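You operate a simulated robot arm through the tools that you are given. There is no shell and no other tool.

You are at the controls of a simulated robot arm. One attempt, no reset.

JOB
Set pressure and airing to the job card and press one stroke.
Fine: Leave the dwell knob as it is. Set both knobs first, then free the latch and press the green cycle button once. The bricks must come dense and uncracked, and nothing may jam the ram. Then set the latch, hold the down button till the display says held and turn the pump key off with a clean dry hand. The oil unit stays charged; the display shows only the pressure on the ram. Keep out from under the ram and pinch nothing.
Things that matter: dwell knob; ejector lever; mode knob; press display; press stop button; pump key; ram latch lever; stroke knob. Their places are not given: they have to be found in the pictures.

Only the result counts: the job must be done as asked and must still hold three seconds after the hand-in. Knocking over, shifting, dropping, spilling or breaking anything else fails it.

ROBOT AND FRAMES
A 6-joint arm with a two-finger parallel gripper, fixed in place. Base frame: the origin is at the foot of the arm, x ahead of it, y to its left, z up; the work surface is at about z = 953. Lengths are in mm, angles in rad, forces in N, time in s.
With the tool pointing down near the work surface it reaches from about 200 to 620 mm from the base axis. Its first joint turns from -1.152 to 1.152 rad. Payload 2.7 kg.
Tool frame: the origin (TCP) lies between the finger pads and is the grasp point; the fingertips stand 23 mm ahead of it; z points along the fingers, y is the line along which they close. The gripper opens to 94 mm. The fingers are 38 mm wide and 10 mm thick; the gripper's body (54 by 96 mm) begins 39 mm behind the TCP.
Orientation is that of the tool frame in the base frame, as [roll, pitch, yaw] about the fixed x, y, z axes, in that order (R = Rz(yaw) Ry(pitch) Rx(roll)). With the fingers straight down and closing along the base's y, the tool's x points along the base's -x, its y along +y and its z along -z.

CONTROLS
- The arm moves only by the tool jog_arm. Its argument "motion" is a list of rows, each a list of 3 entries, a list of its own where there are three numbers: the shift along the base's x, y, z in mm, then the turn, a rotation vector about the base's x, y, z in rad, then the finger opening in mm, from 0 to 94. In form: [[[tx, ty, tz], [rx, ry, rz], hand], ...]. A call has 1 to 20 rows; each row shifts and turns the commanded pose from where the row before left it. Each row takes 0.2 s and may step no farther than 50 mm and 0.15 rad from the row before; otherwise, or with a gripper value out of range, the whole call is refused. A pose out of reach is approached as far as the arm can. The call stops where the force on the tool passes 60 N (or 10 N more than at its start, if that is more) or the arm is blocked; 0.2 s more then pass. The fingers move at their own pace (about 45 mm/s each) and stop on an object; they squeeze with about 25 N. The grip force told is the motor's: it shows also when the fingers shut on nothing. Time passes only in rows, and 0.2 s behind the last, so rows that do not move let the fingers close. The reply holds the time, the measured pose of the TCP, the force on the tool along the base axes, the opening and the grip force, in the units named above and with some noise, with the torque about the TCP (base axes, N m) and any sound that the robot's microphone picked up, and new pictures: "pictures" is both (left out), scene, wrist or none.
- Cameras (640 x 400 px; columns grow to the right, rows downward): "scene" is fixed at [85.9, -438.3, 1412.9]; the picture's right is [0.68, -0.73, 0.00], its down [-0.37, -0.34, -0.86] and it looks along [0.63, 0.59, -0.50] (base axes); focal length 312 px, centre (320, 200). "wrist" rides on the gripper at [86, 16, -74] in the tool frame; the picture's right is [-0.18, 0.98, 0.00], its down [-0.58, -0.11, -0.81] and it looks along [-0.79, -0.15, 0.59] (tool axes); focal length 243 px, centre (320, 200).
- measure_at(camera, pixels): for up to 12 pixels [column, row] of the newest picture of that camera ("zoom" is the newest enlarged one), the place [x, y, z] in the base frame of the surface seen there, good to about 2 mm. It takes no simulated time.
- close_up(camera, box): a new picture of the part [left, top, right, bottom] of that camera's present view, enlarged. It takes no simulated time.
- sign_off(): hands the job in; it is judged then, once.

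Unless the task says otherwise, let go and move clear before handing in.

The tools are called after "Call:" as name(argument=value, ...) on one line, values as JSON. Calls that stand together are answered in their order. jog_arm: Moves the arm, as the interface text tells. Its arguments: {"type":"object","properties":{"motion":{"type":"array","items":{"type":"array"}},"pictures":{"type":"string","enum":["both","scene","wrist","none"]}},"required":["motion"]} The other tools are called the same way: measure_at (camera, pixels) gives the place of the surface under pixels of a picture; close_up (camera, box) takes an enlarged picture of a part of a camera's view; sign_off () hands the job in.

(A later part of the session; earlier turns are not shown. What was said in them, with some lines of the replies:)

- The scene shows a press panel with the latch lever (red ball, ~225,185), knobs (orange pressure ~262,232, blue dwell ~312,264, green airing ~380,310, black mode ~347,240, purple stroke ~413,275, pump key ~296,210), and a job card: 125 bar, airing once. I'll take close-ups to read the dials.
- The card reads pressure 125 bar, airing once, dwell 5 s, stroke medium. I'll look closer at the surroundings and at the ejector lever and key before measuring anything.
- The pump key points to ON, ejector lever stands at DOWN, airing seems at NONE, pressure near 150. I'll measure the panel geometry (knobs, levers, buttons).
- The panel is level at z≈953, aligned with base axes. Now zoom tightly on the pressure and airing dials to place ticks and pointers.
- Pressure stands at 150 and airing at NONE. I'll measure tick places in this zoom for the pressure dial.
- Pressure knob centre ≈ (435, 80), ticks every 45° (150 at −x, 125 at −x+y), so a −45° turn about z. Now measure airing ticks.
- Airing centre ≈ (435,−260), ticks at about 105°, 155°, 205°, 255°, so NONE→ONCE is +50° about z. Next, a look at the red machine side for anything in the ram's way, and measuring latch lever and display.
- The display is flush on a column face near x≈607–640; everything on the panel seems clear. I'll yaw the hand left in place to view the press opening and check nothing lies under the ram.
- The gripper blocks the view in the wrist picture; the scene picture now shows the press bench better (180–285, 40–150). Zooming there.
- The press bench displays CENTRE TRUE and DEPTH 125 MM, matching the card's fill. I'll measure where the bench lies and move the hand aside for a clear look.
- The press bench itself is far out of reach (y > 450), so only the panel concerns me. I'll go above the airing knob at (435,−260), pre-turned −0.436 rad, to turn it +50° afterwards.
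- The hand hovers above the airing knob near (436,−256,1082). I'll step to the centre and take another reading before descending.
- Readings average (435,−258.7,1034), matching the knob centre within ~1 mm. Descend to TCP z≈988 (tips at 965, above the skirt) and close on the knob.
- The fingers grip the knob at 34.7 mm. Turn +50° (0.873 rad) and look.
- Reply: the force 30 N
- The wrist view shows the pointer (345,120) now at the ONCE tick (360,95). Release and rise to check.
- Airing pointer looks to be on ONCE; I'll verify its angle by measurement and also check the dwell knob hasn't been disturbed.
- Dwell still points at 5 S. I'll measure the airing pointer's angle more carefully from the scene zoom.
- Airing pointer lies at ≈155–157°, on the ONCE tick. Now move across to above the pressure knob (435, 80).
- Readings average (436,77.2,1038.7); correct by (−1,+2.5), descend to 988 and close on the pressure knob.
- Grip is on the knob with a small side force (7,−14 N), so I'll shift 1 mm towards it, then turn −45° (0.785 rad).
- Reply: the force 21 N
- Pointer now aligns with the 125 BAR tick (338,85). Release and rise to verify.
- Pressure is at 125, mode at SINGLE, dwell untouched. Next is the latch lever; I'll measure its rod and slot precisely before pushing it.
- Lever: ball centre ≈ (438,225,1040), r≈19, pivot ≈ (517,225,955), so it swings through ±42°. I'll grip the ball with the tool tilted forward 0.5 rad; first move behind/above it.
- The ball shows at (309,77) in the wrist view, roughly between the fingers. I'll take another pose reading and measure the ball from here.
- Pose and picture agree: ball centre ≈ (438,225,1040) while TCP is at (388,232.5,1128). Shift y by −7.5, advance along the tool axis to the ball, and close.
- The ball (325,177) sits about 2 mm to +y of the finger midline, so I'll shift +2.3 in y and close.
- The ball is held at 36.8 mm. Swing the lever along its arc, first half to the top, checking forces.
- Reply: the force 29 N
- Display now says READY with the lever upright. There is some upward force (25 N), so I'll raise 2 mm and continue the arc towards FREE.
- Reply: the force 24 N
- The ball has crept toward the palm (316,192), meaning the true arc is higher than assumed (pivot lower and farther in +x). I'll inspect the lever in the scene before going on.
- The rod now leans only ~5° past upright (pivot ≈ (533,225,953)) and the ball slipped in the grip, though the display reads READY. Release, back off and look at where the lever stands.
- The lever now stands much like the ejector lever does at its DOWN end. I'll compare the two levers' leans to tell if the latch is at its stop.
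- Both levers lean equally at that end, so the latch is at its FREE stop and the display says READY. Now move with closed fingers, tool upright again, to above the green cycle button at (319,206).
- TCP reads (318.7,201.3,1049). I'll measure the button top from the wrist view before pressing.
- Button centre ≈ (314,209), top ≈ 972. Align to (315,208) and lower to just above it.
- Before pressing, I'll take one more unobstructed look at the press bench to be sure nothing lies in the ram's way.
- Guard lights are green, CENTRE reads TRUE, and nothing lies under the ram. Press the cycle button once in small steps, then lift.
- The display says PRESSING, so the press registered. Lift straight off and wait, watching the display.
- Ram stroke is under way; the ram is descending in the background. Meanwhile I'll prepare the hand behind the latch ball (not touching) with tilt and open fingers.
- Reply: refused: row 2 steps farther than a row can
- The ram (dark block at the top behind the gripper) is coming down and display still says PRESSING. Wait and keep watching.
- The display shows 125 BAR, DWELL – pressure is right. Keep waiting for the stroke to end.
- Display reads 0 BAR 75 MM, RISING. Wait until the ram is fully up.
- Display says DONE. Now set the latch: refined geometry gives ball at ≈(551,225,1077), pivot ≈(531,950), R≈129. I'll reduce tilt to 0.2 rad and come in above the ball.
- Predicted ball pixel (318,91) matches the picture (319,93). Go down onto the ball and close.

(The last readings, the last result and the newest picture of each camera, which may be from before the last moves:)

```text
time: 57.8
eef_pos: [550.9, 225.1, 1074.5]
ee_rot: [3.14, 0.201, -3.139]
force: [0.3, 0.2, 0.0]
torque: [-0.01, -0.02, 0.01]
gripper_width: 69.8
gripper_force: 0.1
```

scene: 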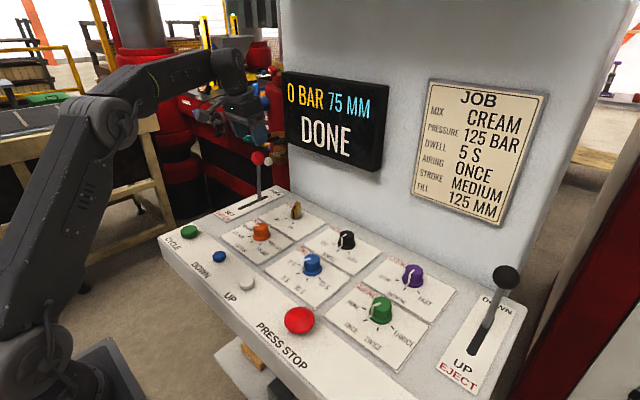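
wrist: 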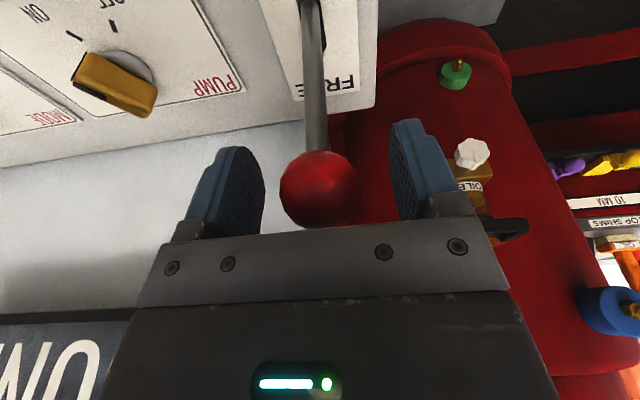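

The ball (318,190) is ~3 mm higher than TCP; raise 2 mm and close the fingers.

Call:
jog_arm(motion=[[[1, -0.5, 2], [0, 0, 0], 70], [[0, 0, 0], [0, 0, 0], 55], [[0, 0, 0], [0, 0, 0], 42], [[0, 0, 0], [0, 0, 0], 20], [[0, 0, 0], [0, 0, 0], 20], [[0, 0, 0], [0, 0, 0], 20]], pictures="wrist")

```text
time: 59.2
eef_pos: [552.3, 224.7, 1077.3]
ee_rot: [-3.141, 0.201, -3.141]
force: [-0.3, -2.8, -0.7]
torque: [-0.04, 0.07, 0.03]
gripper_width: 36.8
gripper_force: 45.2
```

wrist: 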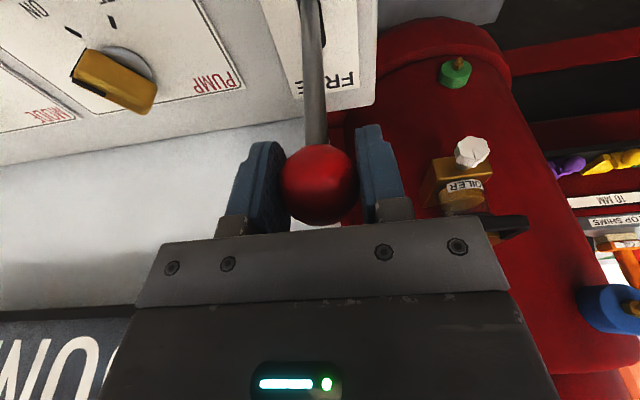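

Ball is gripped cleanly with low forces. Swing back along the refined arc toward SET, first half.

Call:
jog_arm(motion=[[[-12.2, 0, 1.3], [0, 0, 0], 20], [[-12.3, 0, 0.2], [0, 0, 0], 20], [[-12.2, 0, -0.9], [0, 0, 0], 20], [[-12.1, 0, -2.2], [0, 0, 0], 20], [[-11.9, 0, -3.2], [0, 0, 0], 20], [[0, 0, 0], [0, 0, 0], 20]], pictures="both")

```text
time: 60.6
eef_pos: [492.8, 225.8, 1073.8]
ee_rot: [3.141, 0.203, 3.141]
force: [11.0, -2.9, -2.0]
torque: [-0.03, -1.29, 0.06]
gripper_width: 36.8
gripper_force: 45.1
```

scene: 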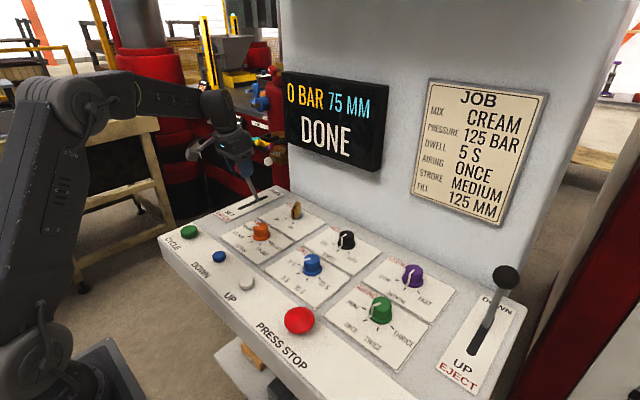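
wrist: 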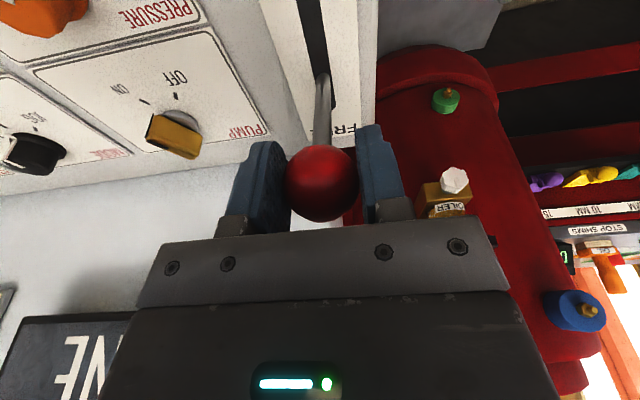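

The lever follows well with a small force. Continue the second half to SET.

Call:
jog_arm(motion=[[[-11.5, 0, -4.4], [0, 0, 0], 20], [[-11, 0, -5.5], [0, 0, 0], 20], [[-10.4, 0, -6.5], [0, 0, 0], 20], [[-9.8, 0, -7.4], [0, 0, 0], 20], [[-9, 0, -8.4], [0, 0, 0], 20], [[-3, 0, -3], [0, 0, 0], 20], [[0, 0, 0], [0, 0, 0], 20]], pictures="both")

```text
time: 62.2
eef_pos: [437.6, 225.1, 1038.3]
ee_rot: [3.14, 0.201, -3.141]
force: [-3.1, 0.5, 12.1]
torque: [0.04, -1.12, -0.02]
gripper_width: 36.8
gripper_force: 45.1
```

scene: 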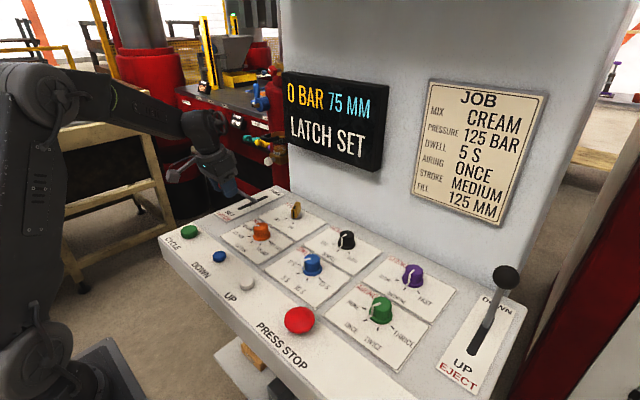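
wrist: 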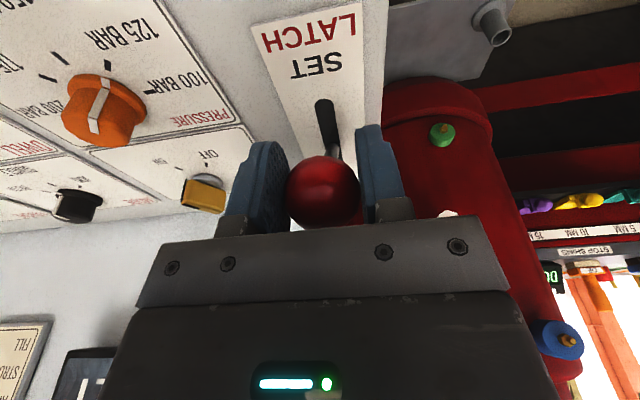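

The display says LATCH SET and the ball is at its SET place. Release and rise clear.

Call:
jog_arm(motion=[[[0, 0, 0], [0, 0, 0], 45], [[0, 0, 0], [0, 0, 0], 70], [[0, 0, 0], [0, 0, 0], 70], [[-6, 0, 30], [0, 0, 0], 70], [[-8, 0, 40], [0, 0, 0], 70], [[-8, 0, 40], [0, 0, 0], 70], [[-20, -35, 0], [0, 0.1, 0], 50], [[-20, -40, 0], [0, 0.1, 0], 20], [[-20, -40, 0], [0, 0, 0], 0], [[-20, -30, -10], [0, 0, 0], 0], [[0, 0, -35], [0, 0, 0], 0], [[0, 0, 0], [0, 0, 0], 0], [[0, 0, 0], [0, 0, 0], 0]], pictures="both")

```text
time: 65.0
eef_pos: [333.8, 80.3, 1103.3]
ee_rot: [3.138, 0.0, -3.14]
force: [0.5, -0.4, -0.6]
torque: [0.04, 0.03, 0.0]
gripper_width: 0.0
gripper_force: 25.5
```

scene: 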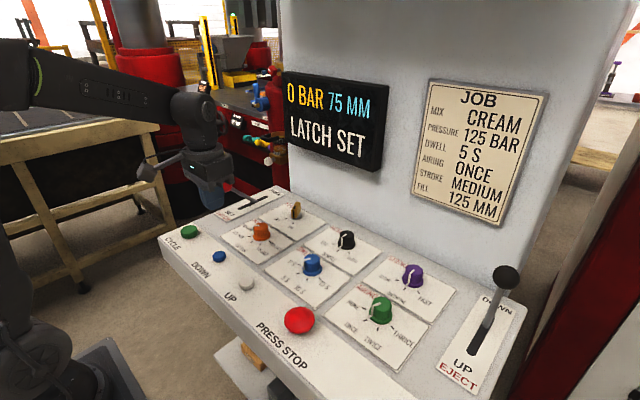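
wrist: 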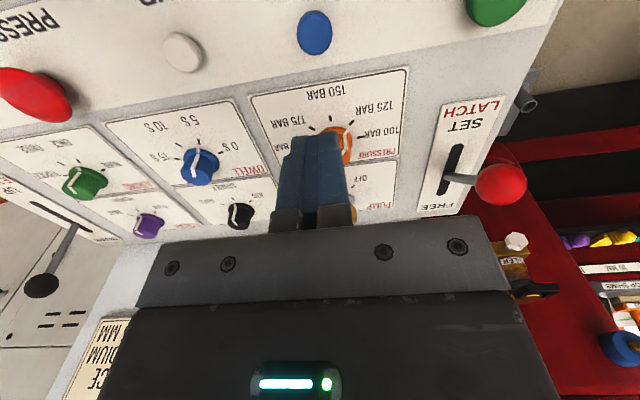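

The lever stays at SET and the DOWN button shows at (314,32) in the wrist view. Measure its place.

Call:
measure_at(camera="wrist", pixels=[[314, 32], [302, 32], [328, 32], [314, 18], [314, 46], [183, 52], [490, 10]])

Call:
measure_at(camera="scene", pixels=[[218, 255], [213, 256], [224, 256], [219, 251], [219, 258]])

```text
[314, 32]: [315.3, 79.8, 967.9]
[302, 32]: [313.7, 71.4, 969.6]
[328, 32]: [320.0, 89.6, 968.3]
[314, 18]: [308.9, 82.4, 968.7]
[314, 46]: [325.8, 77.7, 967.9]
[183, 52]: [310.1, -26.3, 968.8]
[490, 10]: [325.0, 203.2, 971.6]
```

```text
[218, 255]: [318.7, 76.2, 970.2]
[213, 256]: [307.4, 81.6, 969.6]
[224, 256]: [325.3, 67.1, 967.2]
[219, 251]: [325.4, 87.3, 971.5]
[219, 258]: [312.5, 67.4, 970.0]
```

DOWN button centre ≈ (317,79), top ≈ 969. Align and lower to just above it.

Call:
jog_arm(motion=[[[-16.8, -1.3, -20], [0, 0, 0], 0], [[0, 0, -40], [0, 0, 0], 0], [[0, 0, -38], [0, 0, 0], 0], [[0, 0, 0], [0, 0, 0], 0], [[0, 0, 0], [0, 0, 0], 0]], pictures="both")

```text
time: 66.2
eef_pos: [315.6, 76.0, 1004.5]
ee_rot: [3.14, 0.0, -3.139]
force: [-0.4, 0.0, -0.6]
torque: [0.0, -0.01, -0.01]
gripper_width: 0.1
gripper_force: 25.3
```

scene: 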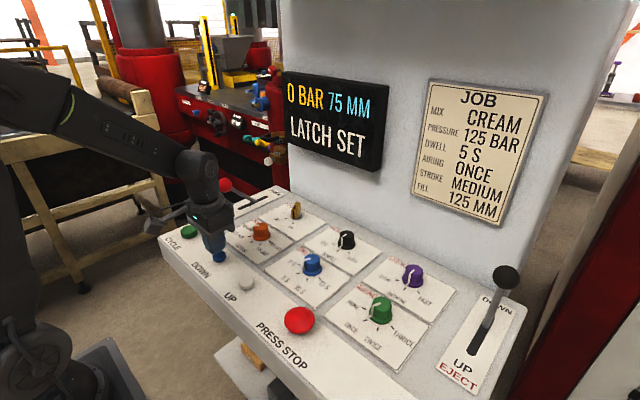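
wrist: 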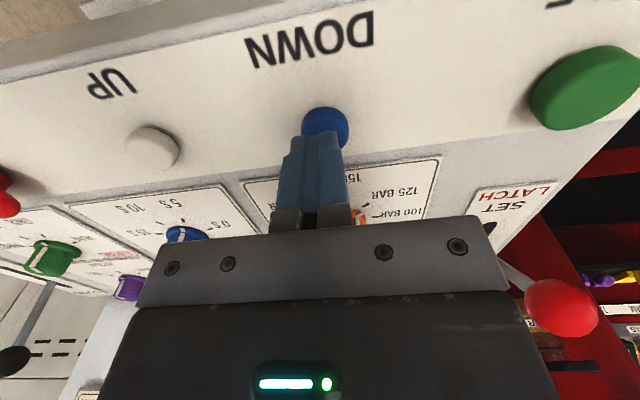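

Fingertips are just over the DOWN button. Press gently in steps and watch the display.

Call:
jog_arm(motion=[[[1, 2, -8], [0, 0, 0], 0], [[0, 0, -3], [0, 0, 0], 0], [[0, 0, -2], [0, 0, 0], 0], [[0, 0, -2], [0, 0, 0], 0], [[0, 0, -1.5], [0, 0, 0], 0], [[0, 0, 0], [0, 0, 0], 0]], pictures="scene")

```text
time: 67.6
eef_pos: [319.6, 79.8, 988.4]
ee_rot: [3.139, 0.001, -3.139]
force: [0.6, 0.0, 1.7]
torque: [0.01, 0.03, 0.02]
gripper_width: 0.0
gripper_force: 25.0
```

scene: 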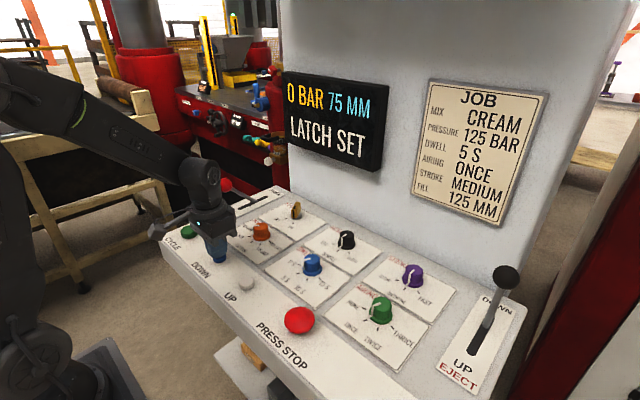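

Light contact (1.7 N) but the display hasn't changed yet. Press slightly deeper and hold.

Call:
jog_arm(motion=[[[-1, 0, -1], [0, 0, 0], 0], [[0, 0, -1], [0, 0, 0], 0], [[0, 0, 0], [0, 0, 0], 0], [[0, 0, 0], [0, 0, 0], 0], [[0, 0, 0], [0, 0, 0], 0]], pictures="scene")

```text
time: 68.8
eef_pos: [319.1, 81.1, 986.2]
ee_rot: [3.141, -0.001, -3.14]
force: [-0.2, -0.5, 1.8]
torque: [-0.03, -0.01, 0.03]
gripper_width: 0.0
gripper_force: 25.3
heard: click
```

scene: 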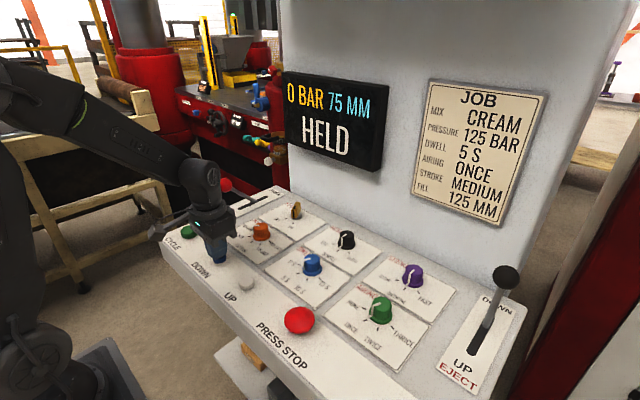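

HELD is displayed after the click. Lift straight off the button and check the display stays, then move to above the pump key.

Call:
jog_arm(motion=[[[0, 0, 25], [0, 0, 0], 0], [[0, 0, 40], [0, 0, 0], 0], [[0, 0, 45], [0, 0, 0], 0], [[20, 0, 35], [0, 0, 0.12], 20], [[40, 0, 0], [0, 0, 0.12], 40], [[40, 0, 0], [0, 0, 0.12], 50], [[40, 0, 0], [0, 0, 0.12], 50], [[30, 0, 0], [0, 0, 0.13], 50], [[0, 0, 0], [0, 0, 0], 50], [[0, 0, 0], [0, 0, 0], 50]], pictures="both")

```text
time: 71.0
eef_pos: [489.8, 81.2, 1133.3]
ee_rot: [3.141, 0.0, -2.529]
force: [0.2, 0.0, 0.0]
torque: [0.01, 0.02, 0.01]
gripper_width: 50.3
gripper_force: 0.1
```

scene: 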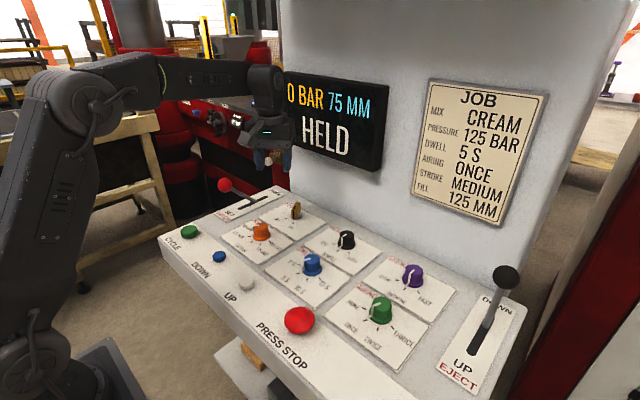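
wrist: 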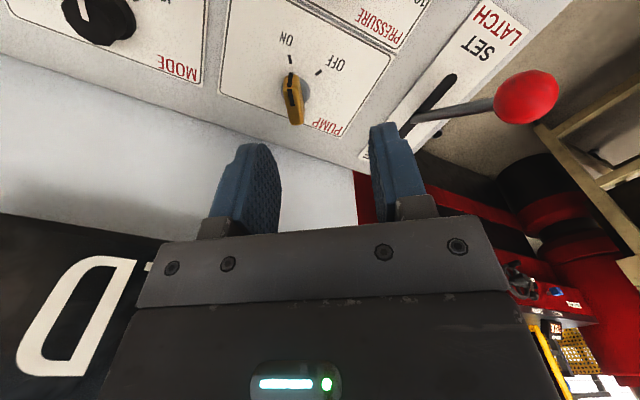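

HELD remains. The key shows at (293,97) in the wrist view, aligned roughly with the fingers; zoom to measure its axis and orientation.

Call:
close_up(camera="wrist", box=[245, 20, 365, 140])

Call:
close_up(camera="scene", box=[276, 195, 324, 225])

```text
3.33 times, centred on (305, 80) of wrist
```

zoom: 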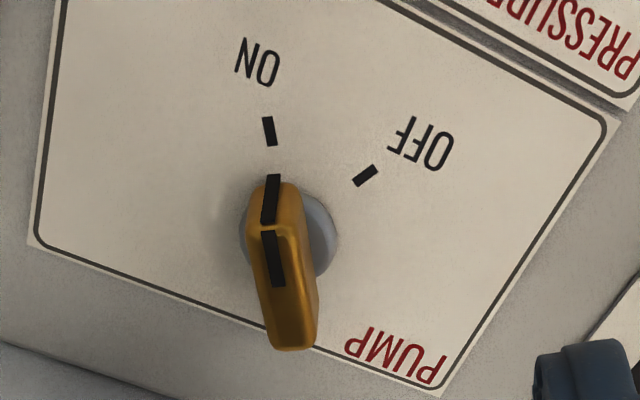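

```text
13.33 times, centred on (300, 210) of scene
```

zoom: 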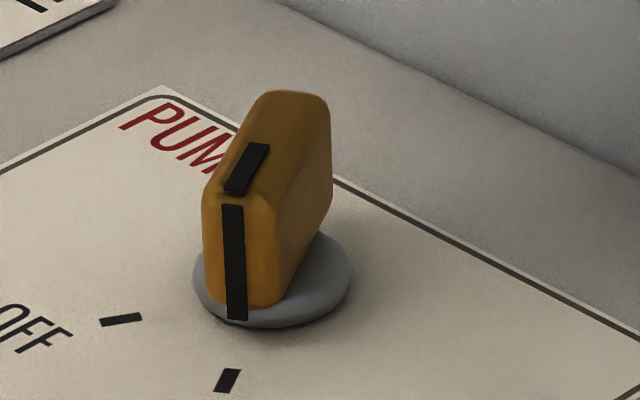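

Call:
measure_at(camera="zoom", pixels=[[247, 168], [240, 185], [265, 148], [290, 105], [300, 130], [262, 195], [210, 190], [236, 260], [120, 319], [228, 380], [300, 95], [345, 280]])

```text
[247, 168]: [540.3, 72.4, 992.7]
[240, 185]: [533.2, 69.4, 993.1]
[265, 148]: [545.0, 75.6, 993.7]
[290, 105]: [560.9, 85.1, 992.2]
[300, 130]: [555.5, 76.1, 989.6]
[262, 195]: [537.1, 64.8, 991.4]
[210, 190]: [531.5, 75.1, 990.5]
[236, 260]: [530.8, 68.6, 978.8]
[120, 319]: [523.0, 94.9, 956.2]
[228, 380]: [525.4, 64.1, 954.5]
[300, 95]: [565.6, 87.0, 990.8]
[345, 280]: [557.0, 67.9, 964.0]
```

Key axis ≈ (549.5,79.5), pointing 30° (ticks at ±30°), top at 993. I'll align the hand to it (yaw 30°, tilted back 0.2 rad to clear the display) and come above.

Call:
jog_arm(motion=[[[15, -0.5, 0], [0, 0, -0.088], 50], [[15, -0.5, 0], [0.05, -0.0866, 0], 50], [[15, -0.5, -10], [0.05, -0.0866, 0], 50], [[14.7, -0.2, -20], [0, 0, 0], 50], [[0, 0, -28], [0, 0, 0], 50], [[0, 0, 0], [0, 0, 0], 50], [[0, 0, 0], [0, 0, 0], 50]], pictures="both")

Call:
jog_arm(motion=[[[0, 0, 0], [0, 0, 0], 50]], pictures="none")

```text
time: 72.6
eef_pos: [548.0, 80.8, 1070.5]
ee_rot: [3.139, 0.199, -2.618]
force: [-0.2, -0.6, 0.7]
torque: [0.01, 0.01, 0.03]
gripper_width: 50.0
gripper_force: 0.0
```

scene: 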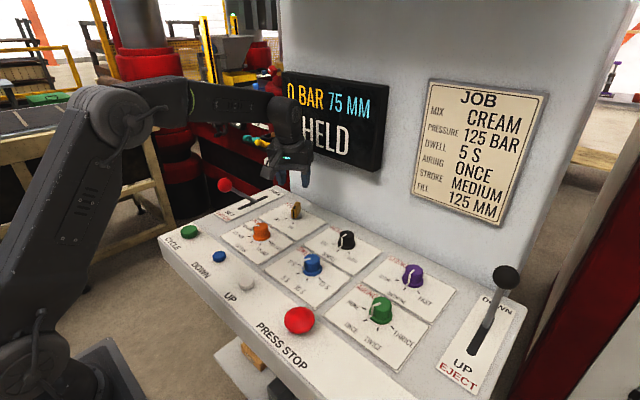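
wrist: 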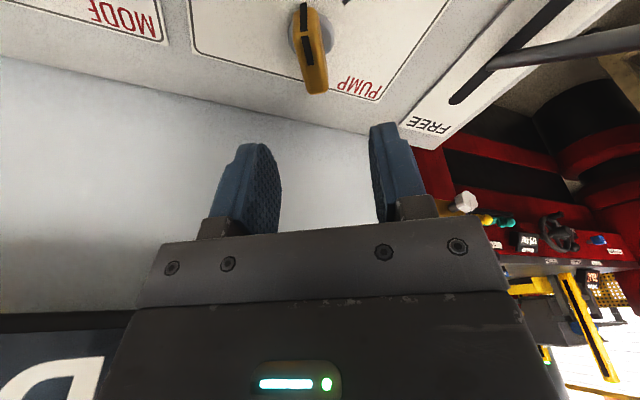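

```text
time: 73.0
eef_pos: [547.2, 82.3, 1070.6]
ee_rot: [3.14, 0.201, -2.617]
force: [0.1, -0.4, -0.2]
torque: [0.01, 0.0, 0.03]
gripper_width: 49.8
gripper_force: 0.0
```

TCP ≈ (547.6,81.5); key sits within ~1 mm of the finger midline. Shift to (549,80.2), lower to TCP z≈991 and close.

Call:
jog_arm(motion=[[[1.4, -1.3, -20], [0, 0, 0], 50], [[0, 0, -25], [0, 0, 0], 50], [[0, 0, -20], [0, 0, 0], 50], [[0, 0, -14], [0, 0, 0], 50], [[0, 0, 0], [0, 0, 0], 50], [[0, 0, 0], [0, 0, 0], 50]], pictures="both")

```text
time: 74.4
eef_pos: [549.6, 76.3, 993.7]
ee_rot: [3.139, 0.2, -2.617]
force: [-0.7, 0.0, -0.5]
torque: [-0.01, 0.02, 0.04]
gripper_width: 50.1
gripper_force: 0.0
```

scene: 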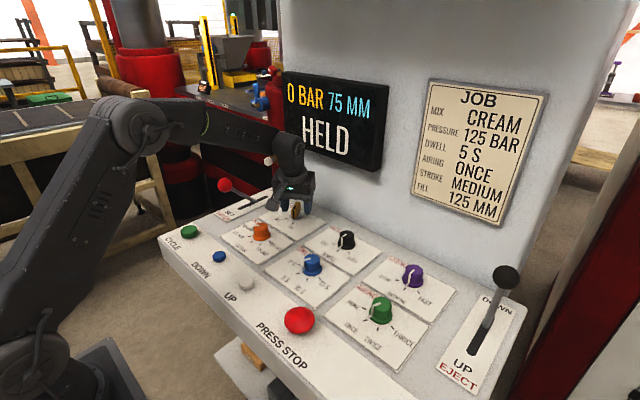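
wrist: 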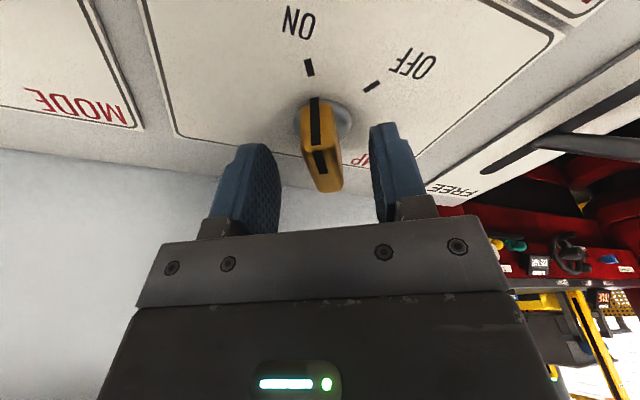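

The y reading (76.3) is a bit lower than intended. Take another reading and measure the key directly from this view.

Call:
measure_at(camera="wrist", pixels=[[320, 153], [327, 188], [321, 160], [323, 172], [316, 105], [309, 68], [372, 86], [335, 190], [305, 155], [345, 115]])

Call:
jog_arm(motion=[[[0, 0, 0], [0, 0, 0], 50]], pictures="wrist")

Call:
close_up(camera="wrist", box=[260, 60, 400, 220])

```text
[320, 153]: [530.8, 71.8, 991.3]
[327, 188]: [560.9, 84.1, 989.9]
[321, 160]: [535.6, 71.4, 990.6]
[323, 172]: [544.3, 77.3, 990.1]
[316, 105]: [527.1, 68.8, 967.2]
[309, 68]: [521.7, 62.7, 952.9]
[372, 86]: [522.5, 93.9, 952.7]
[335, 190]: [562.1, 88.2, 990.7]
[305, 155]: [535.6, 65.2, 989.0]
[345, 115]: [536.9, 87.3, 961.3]
```

```text
time: 74.8
eef_pos: [550.4, 77.3, 993.7]
ee_rot: [3.14, 0.199, -2.617]
force: [0.2, 0.3, -0.1]
torque: [-0.05, 0.01, 0.0]
gripper_width: 50.0
gripper_force: 0.0
```

wrist: 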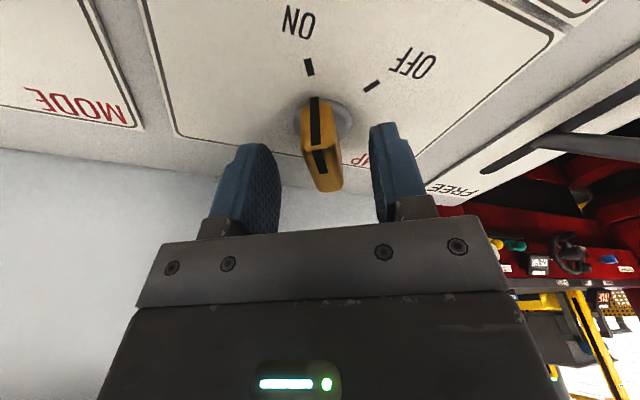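

```text
2.50 times, centred on (330, 140) of wrist
```

zoom: 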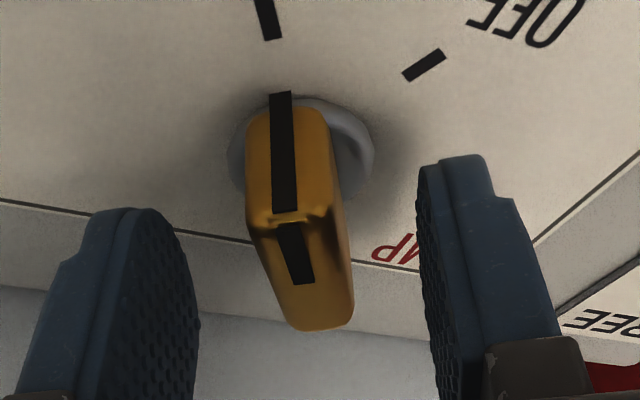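

Key top centre is about (547,78.5) versus TCP (550,77), so I'll shift (−2.7,+1.8,−2) and close on the key.

Call:
jog_arm(motion=[[[-2.7, 1.8, -2], [0, 0, 0.03], 50], [[0, 0, 0], [0, 0, 0], 40], [[0, 0, 0], [0, 0, 0], 25], [[0, 0, 0], [0, 0, 0], 10], [[0, 0, 0], [0, 0, 0], 0], [[0, 0, 0], [0, 0, 0], 0]], pictures="both")

```text
time: 76.2
eef_pos: [547.0, 78.7, 994.0]
ee_rot: [3.139, 0.202, -2.593]
force: [7.4, -6.1, -0.9]
torque: [0.14, -0.1, -1.43]
gripper_width: 15.8
gripper_force: 45.1
```

scene: 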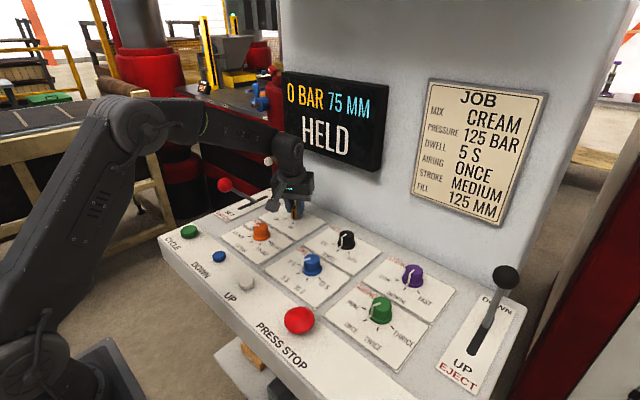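
wrist: 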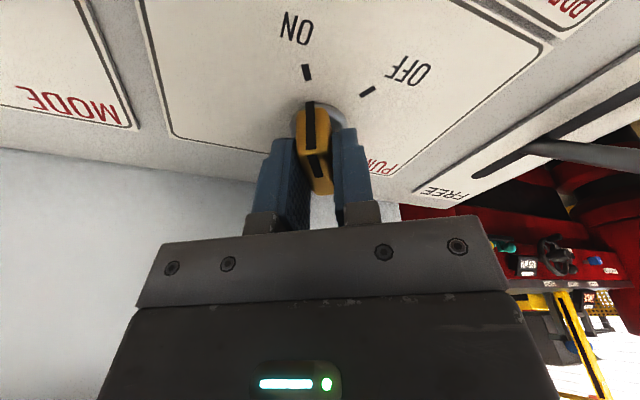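

The key is held (15.8 mm). Turn it −63° about z toward OFF, in steps.

Call:
jog_arm(motion=[[[0, 0, 0], [0, 0, -0.11], 0], [[0, 0, 0], [0, 0, -0.11], 0], [[0, 0, 0], [0, 0, -0.11], 0], [[0, 0, 0], [0, 0, -0.11], 0], [[0, 0, 0], [0, 0, -0.11], 0], [[0, 0, 0], [0, 0, 0], 0]], pictures="both")

```text
time: 77.6
eef_pos: [546.9, 80.6, 992.5]
ee_rot: [3.141, 0.201, -3.139]
force: [14.0, 3.3, 7.5]
torque: [-0.3, 1.14, 0.02]
gripper_width: 15.8
gripper_force: 45.1
```

scene: 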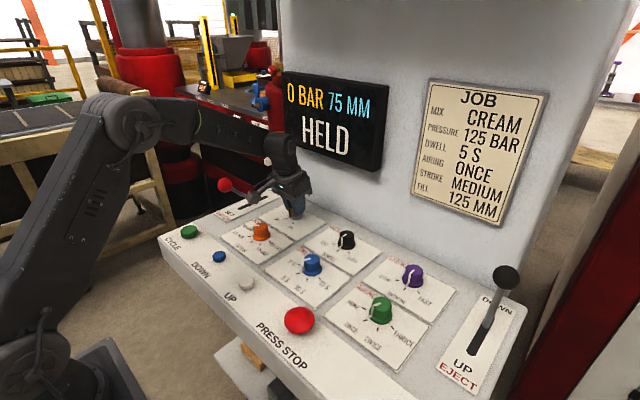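
wrist: 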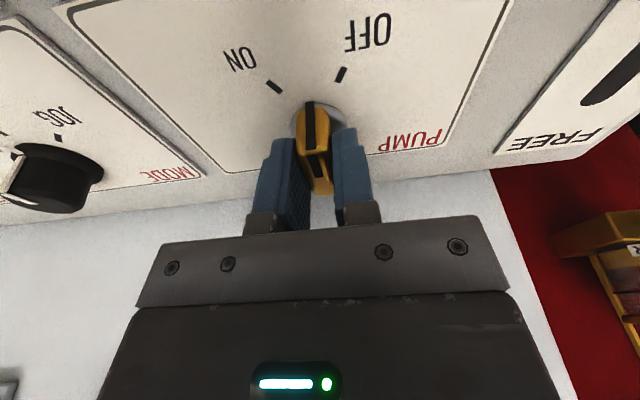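

Key halfway (pointing at operator). Force 14 N in x, so shift +1 mm and go on turning to OFF.

Call:
jog_arm(motion=[[[1, 0, 0], [0, 0, -0.11], 0], [[0, 0, 0], [0, 0, -0.11], 0], [[0, 0, 0], [0, 0, -0.11], 0], [[0, 0, 0], [0, 0, -0.11], 0], [[0, 0, 0], [0, 0, -0.1], 0], [[0, 0, 0], [0, 0, 0], 0]], pictures="both")

```text
time: 79.0
eef_pos: [547.2, 82.3, 993.1]
ee_rot: [3.139, 0.2, 2.609]
force: [5.7, 24.6, 3.4]
torque: [0.83, 1.24, 0.7]
gripper_width: 15.9
gripper_force: 44.5
```

scene: 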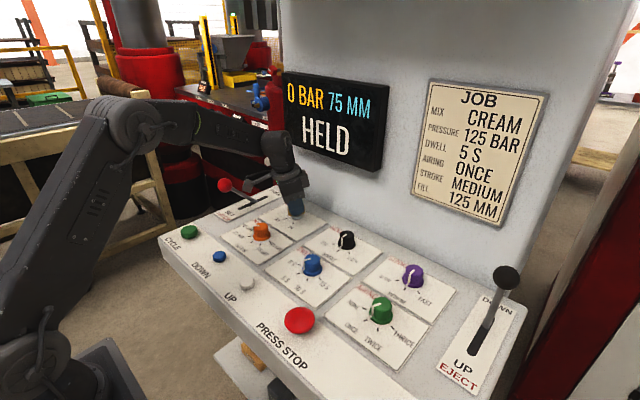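
wrist: 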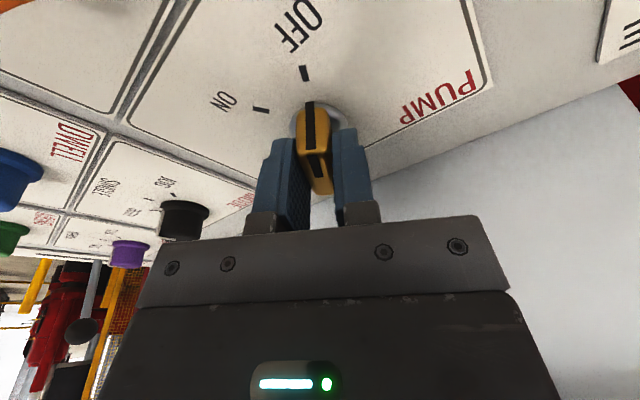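

The pointer stripe (310,100) now lines up with the OFF tick (305,73), and torque suggests it's at its stop. Release and rise.

Call:
jog_arm(motion=[[[0, 0, 0], [0, 0, 0], 20], [[0, 0, 0], [0, 0, 0], 40], [[0, 0, 0], [0, 0, 0], 50], [[0, 0, 0], [0, 0, 0], 50], [[0, 0, 20], [0, 0, 0], 50], [[0, 0, 40], [0, 0, 0], 50], [[-20, 0, 40], [0, 0, 0], 50], [[-30, 0, 30], [0, 0, 0.1], 50], [[0, 0, 0], [0, 0, 0], 50]], pictures="both")

Call:
close_up(camera="scene", box=[276, 195, 324, 225])

Call:
close_up(camera="wrist", box=[220, 0, 420, 125])

```text
time: 81.0
eef_pos: [496.4, 76.7, 1122.6]
ee_rot: [3.139, 0.198, 2.708]
force: [-0.5, -0.1, 0.3]
torque: [-0.02, 0.01, -0.01]
gripper_width: 49.7
gripper_force: 0.1
```

scene: 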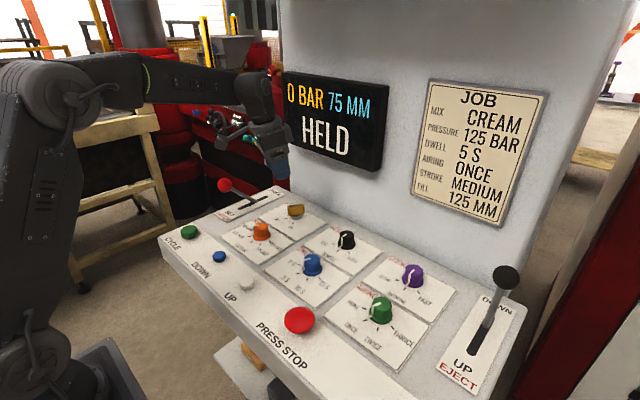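
wrist: 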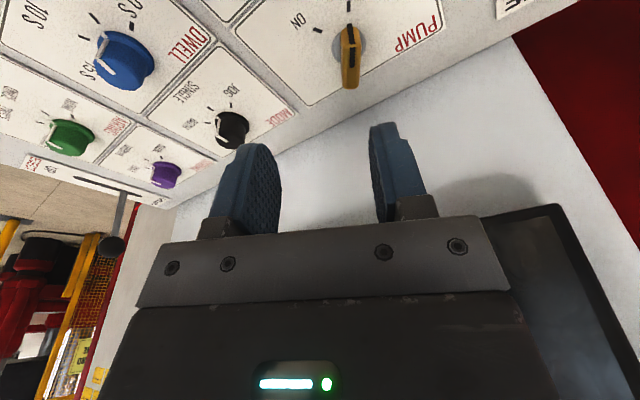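

```text
13.33 times, centred on (300, 210) of scene
```

zoom: 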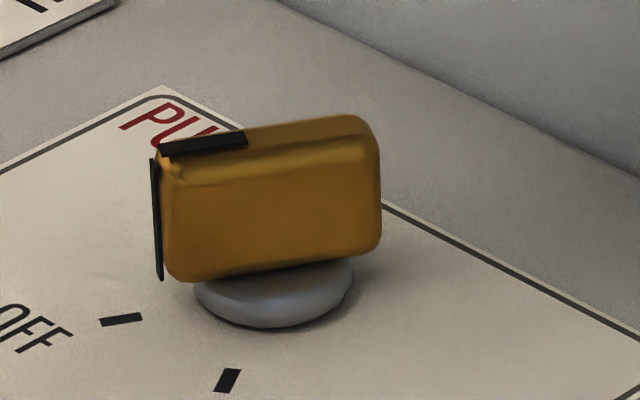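

```text
3.20 times, centred on (320, 62) of wrist
```

zoom: 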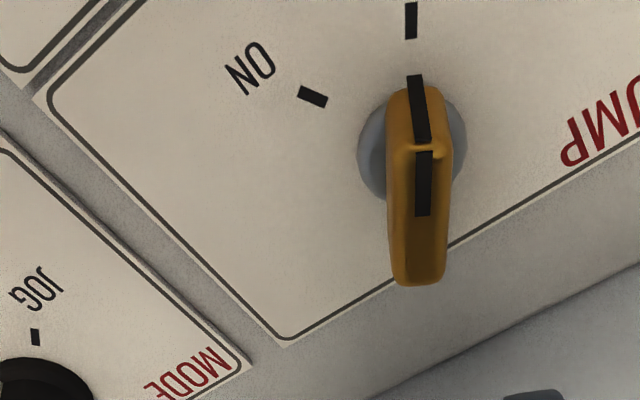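

Key points to OFF; HELD still displayed; lever at SET. Move the hand clear to the start area, then check everything a last time.

Call:
jog_arm(motion=[[[-30, -10, 35], [0, 0.1, 0.1], 60], [[-30, -10, 35], [0, 0.1, 0.1], 80], [[-30, -10, 35], [0, 0, 0.1], 94], [[-30, -10, 35], [0, 0, 0.1], 94], [[-18, -9, 10], [0, 0, 0.03], 94], [[0, 0, 0], [0, 0, 0], 94], [[0, 0, 0], [0, 0, 0], 94], [[0, 0, 0], [0, 0, 0], 94], [[0, 0, 0], [0, 0, 0], 94], [[0, 0, 0], [0, 0, 0], 94]], pictures="both")

Call:
close_up(camera="scene", box=[200, 170, 330, 260])

Call:
close_up(camera="scene", box=[280, 220, 440, 340])

Call:
close_up(camera="wrist", box=[100, 0, 540, 220])

```text
time: 83.2
eef_pos: [359.2, 28.1, 1274.7]
ee_rot: [-3.079, 0.011, -3.141]
force: [-0.1, -0.7, -0.1]
torque: [0.01, 0.0, 0.01]
gripper_width: 93.9
gripper_force: 0.1
```

scene: 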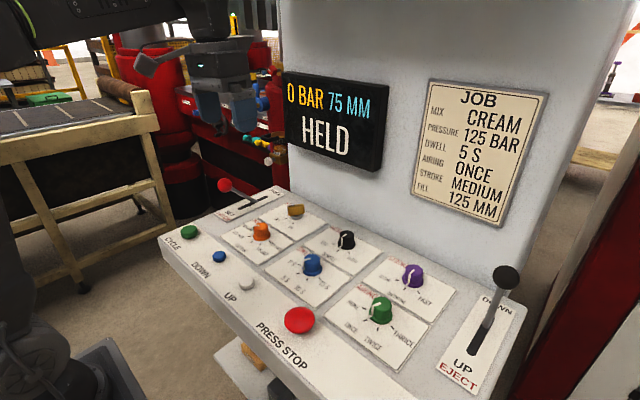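
wrist: 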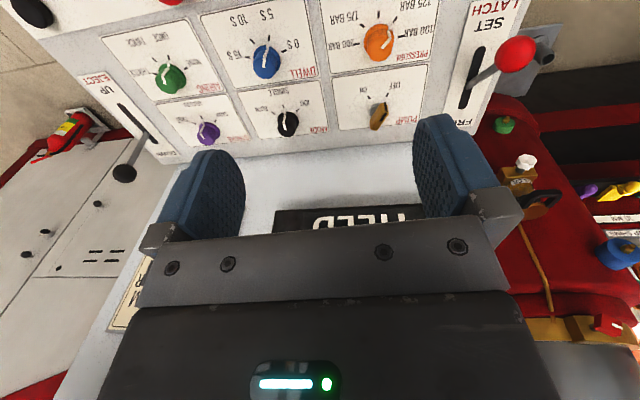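

```text
4.44 times, centred on (265, 215) of scene
```

zoom: 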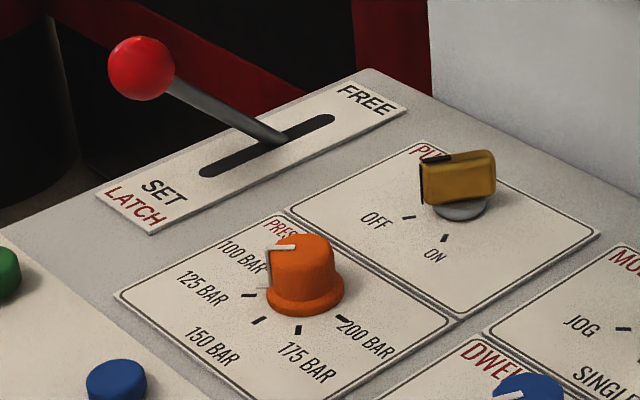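

```text
3.33 times, centred on (360, 280) of scene
```

zoom: 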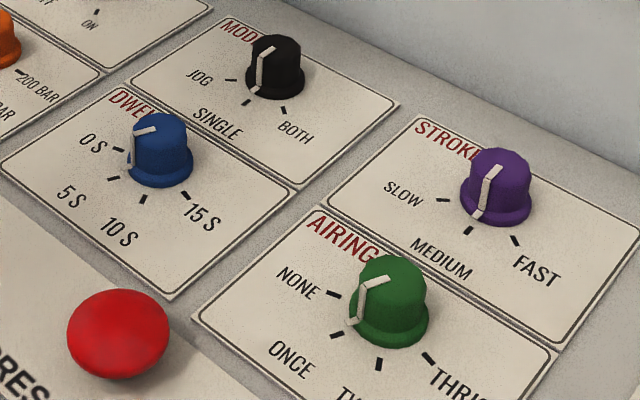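

```text
1.45 times, centred on (320, 110) of wrist
```

zoom: 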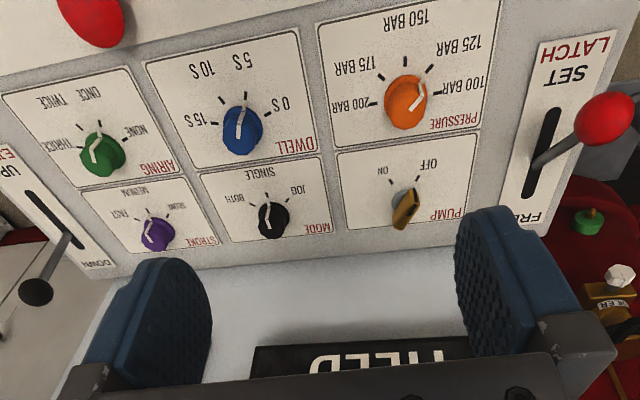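

Everything stands right: latch SET, HELD on the display, pressure 125, airing ONCE, dwell 5 S. One last measured check of the key's angle.

Call:
close_up(camera="scene", box=[276, 195, 324, 225])

Call:
measure_at(camera="zoom", pixels=[[165, 148], [200, 143], [240, 138], [340, 120], [120, 319], [228, 380], [280, 130]])

```text
13.33 times, centred on (300, 210) of scene
```

zoom: 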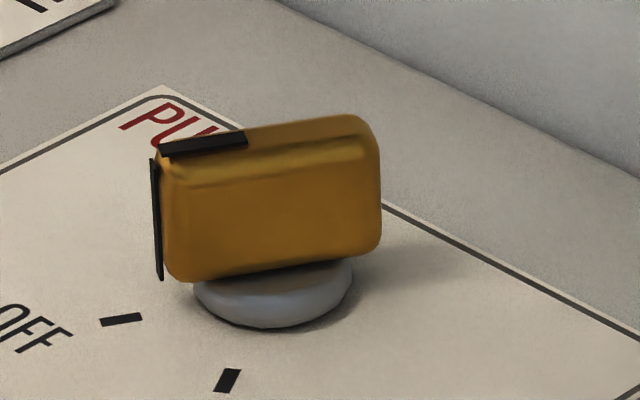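

```text
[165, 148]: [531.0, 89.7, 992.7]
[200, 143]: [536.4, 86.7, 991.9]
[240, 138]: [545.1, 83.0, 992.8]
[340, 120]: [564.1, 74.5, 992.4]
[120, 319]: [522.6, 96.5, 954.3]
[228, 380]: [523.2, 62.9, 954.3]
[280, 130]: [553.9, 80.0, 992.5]
```

The key measures about 155° against the OFF tick near 149°, so possibly a few degrees short. I'll double-check from the wrist view.

Call:
close_up(camera="wrist", box=[340, 70, 420, 140])

Call:
measure_at(camera="zoom", pixels=[[320, 200], [330, 230], [300, 280], [280, 330], [340, 150], [250, 150], [320, 180]])

```text
5.71 times, centred on (380, 105) of wrist
```

zoom: 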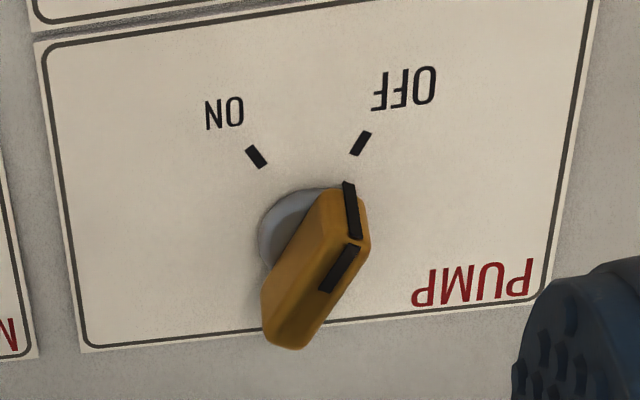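

```text
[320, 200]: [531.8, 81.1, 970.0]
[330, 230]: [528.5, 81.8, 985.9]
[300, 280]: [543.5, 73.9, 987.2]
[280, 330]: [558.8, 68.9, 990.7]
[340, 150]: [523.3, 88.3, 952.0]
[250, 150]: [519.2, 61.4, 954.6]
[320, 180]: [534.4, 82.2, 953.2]
```

In the wrist zoom the key's stripe (328,290→355,248) runs parallel to the OFF tick (353,155→367,132), so the key is off. The display reads HELD, the latch is set, the knobs are right and the hand is clear, so I'm handing in.

Call:
sign_off()

```text
The job is handed in.
```

I did the whole job as the card asked and handed it in. The judged result has not come back to me.

- **Settings:** pressure is at 125 bar and airing is at ONCE. I left dwell at 5 s, stroke at MEDIUM and mode at SINGLE.
- **Stroke:** I freed the latch and pressed the green cycle button once. The display went through PRESSING and DWELL at 125 bar, then RISING, then DONE at 0 bar and 75 mm. I could not see the bricks themselves. Nothing jammed the ram.
- **Shutdown:** I set the latch and held the down button until the display said HELD. I then turned the pump key to OFF. The display does not show the pump state, so I judged the key by eye and by measurement. It lines up with the OFF tick to within a few degrees.

At hand-in the display still read HELD, the latch lever was at SET, and the hand was clear of the panel.
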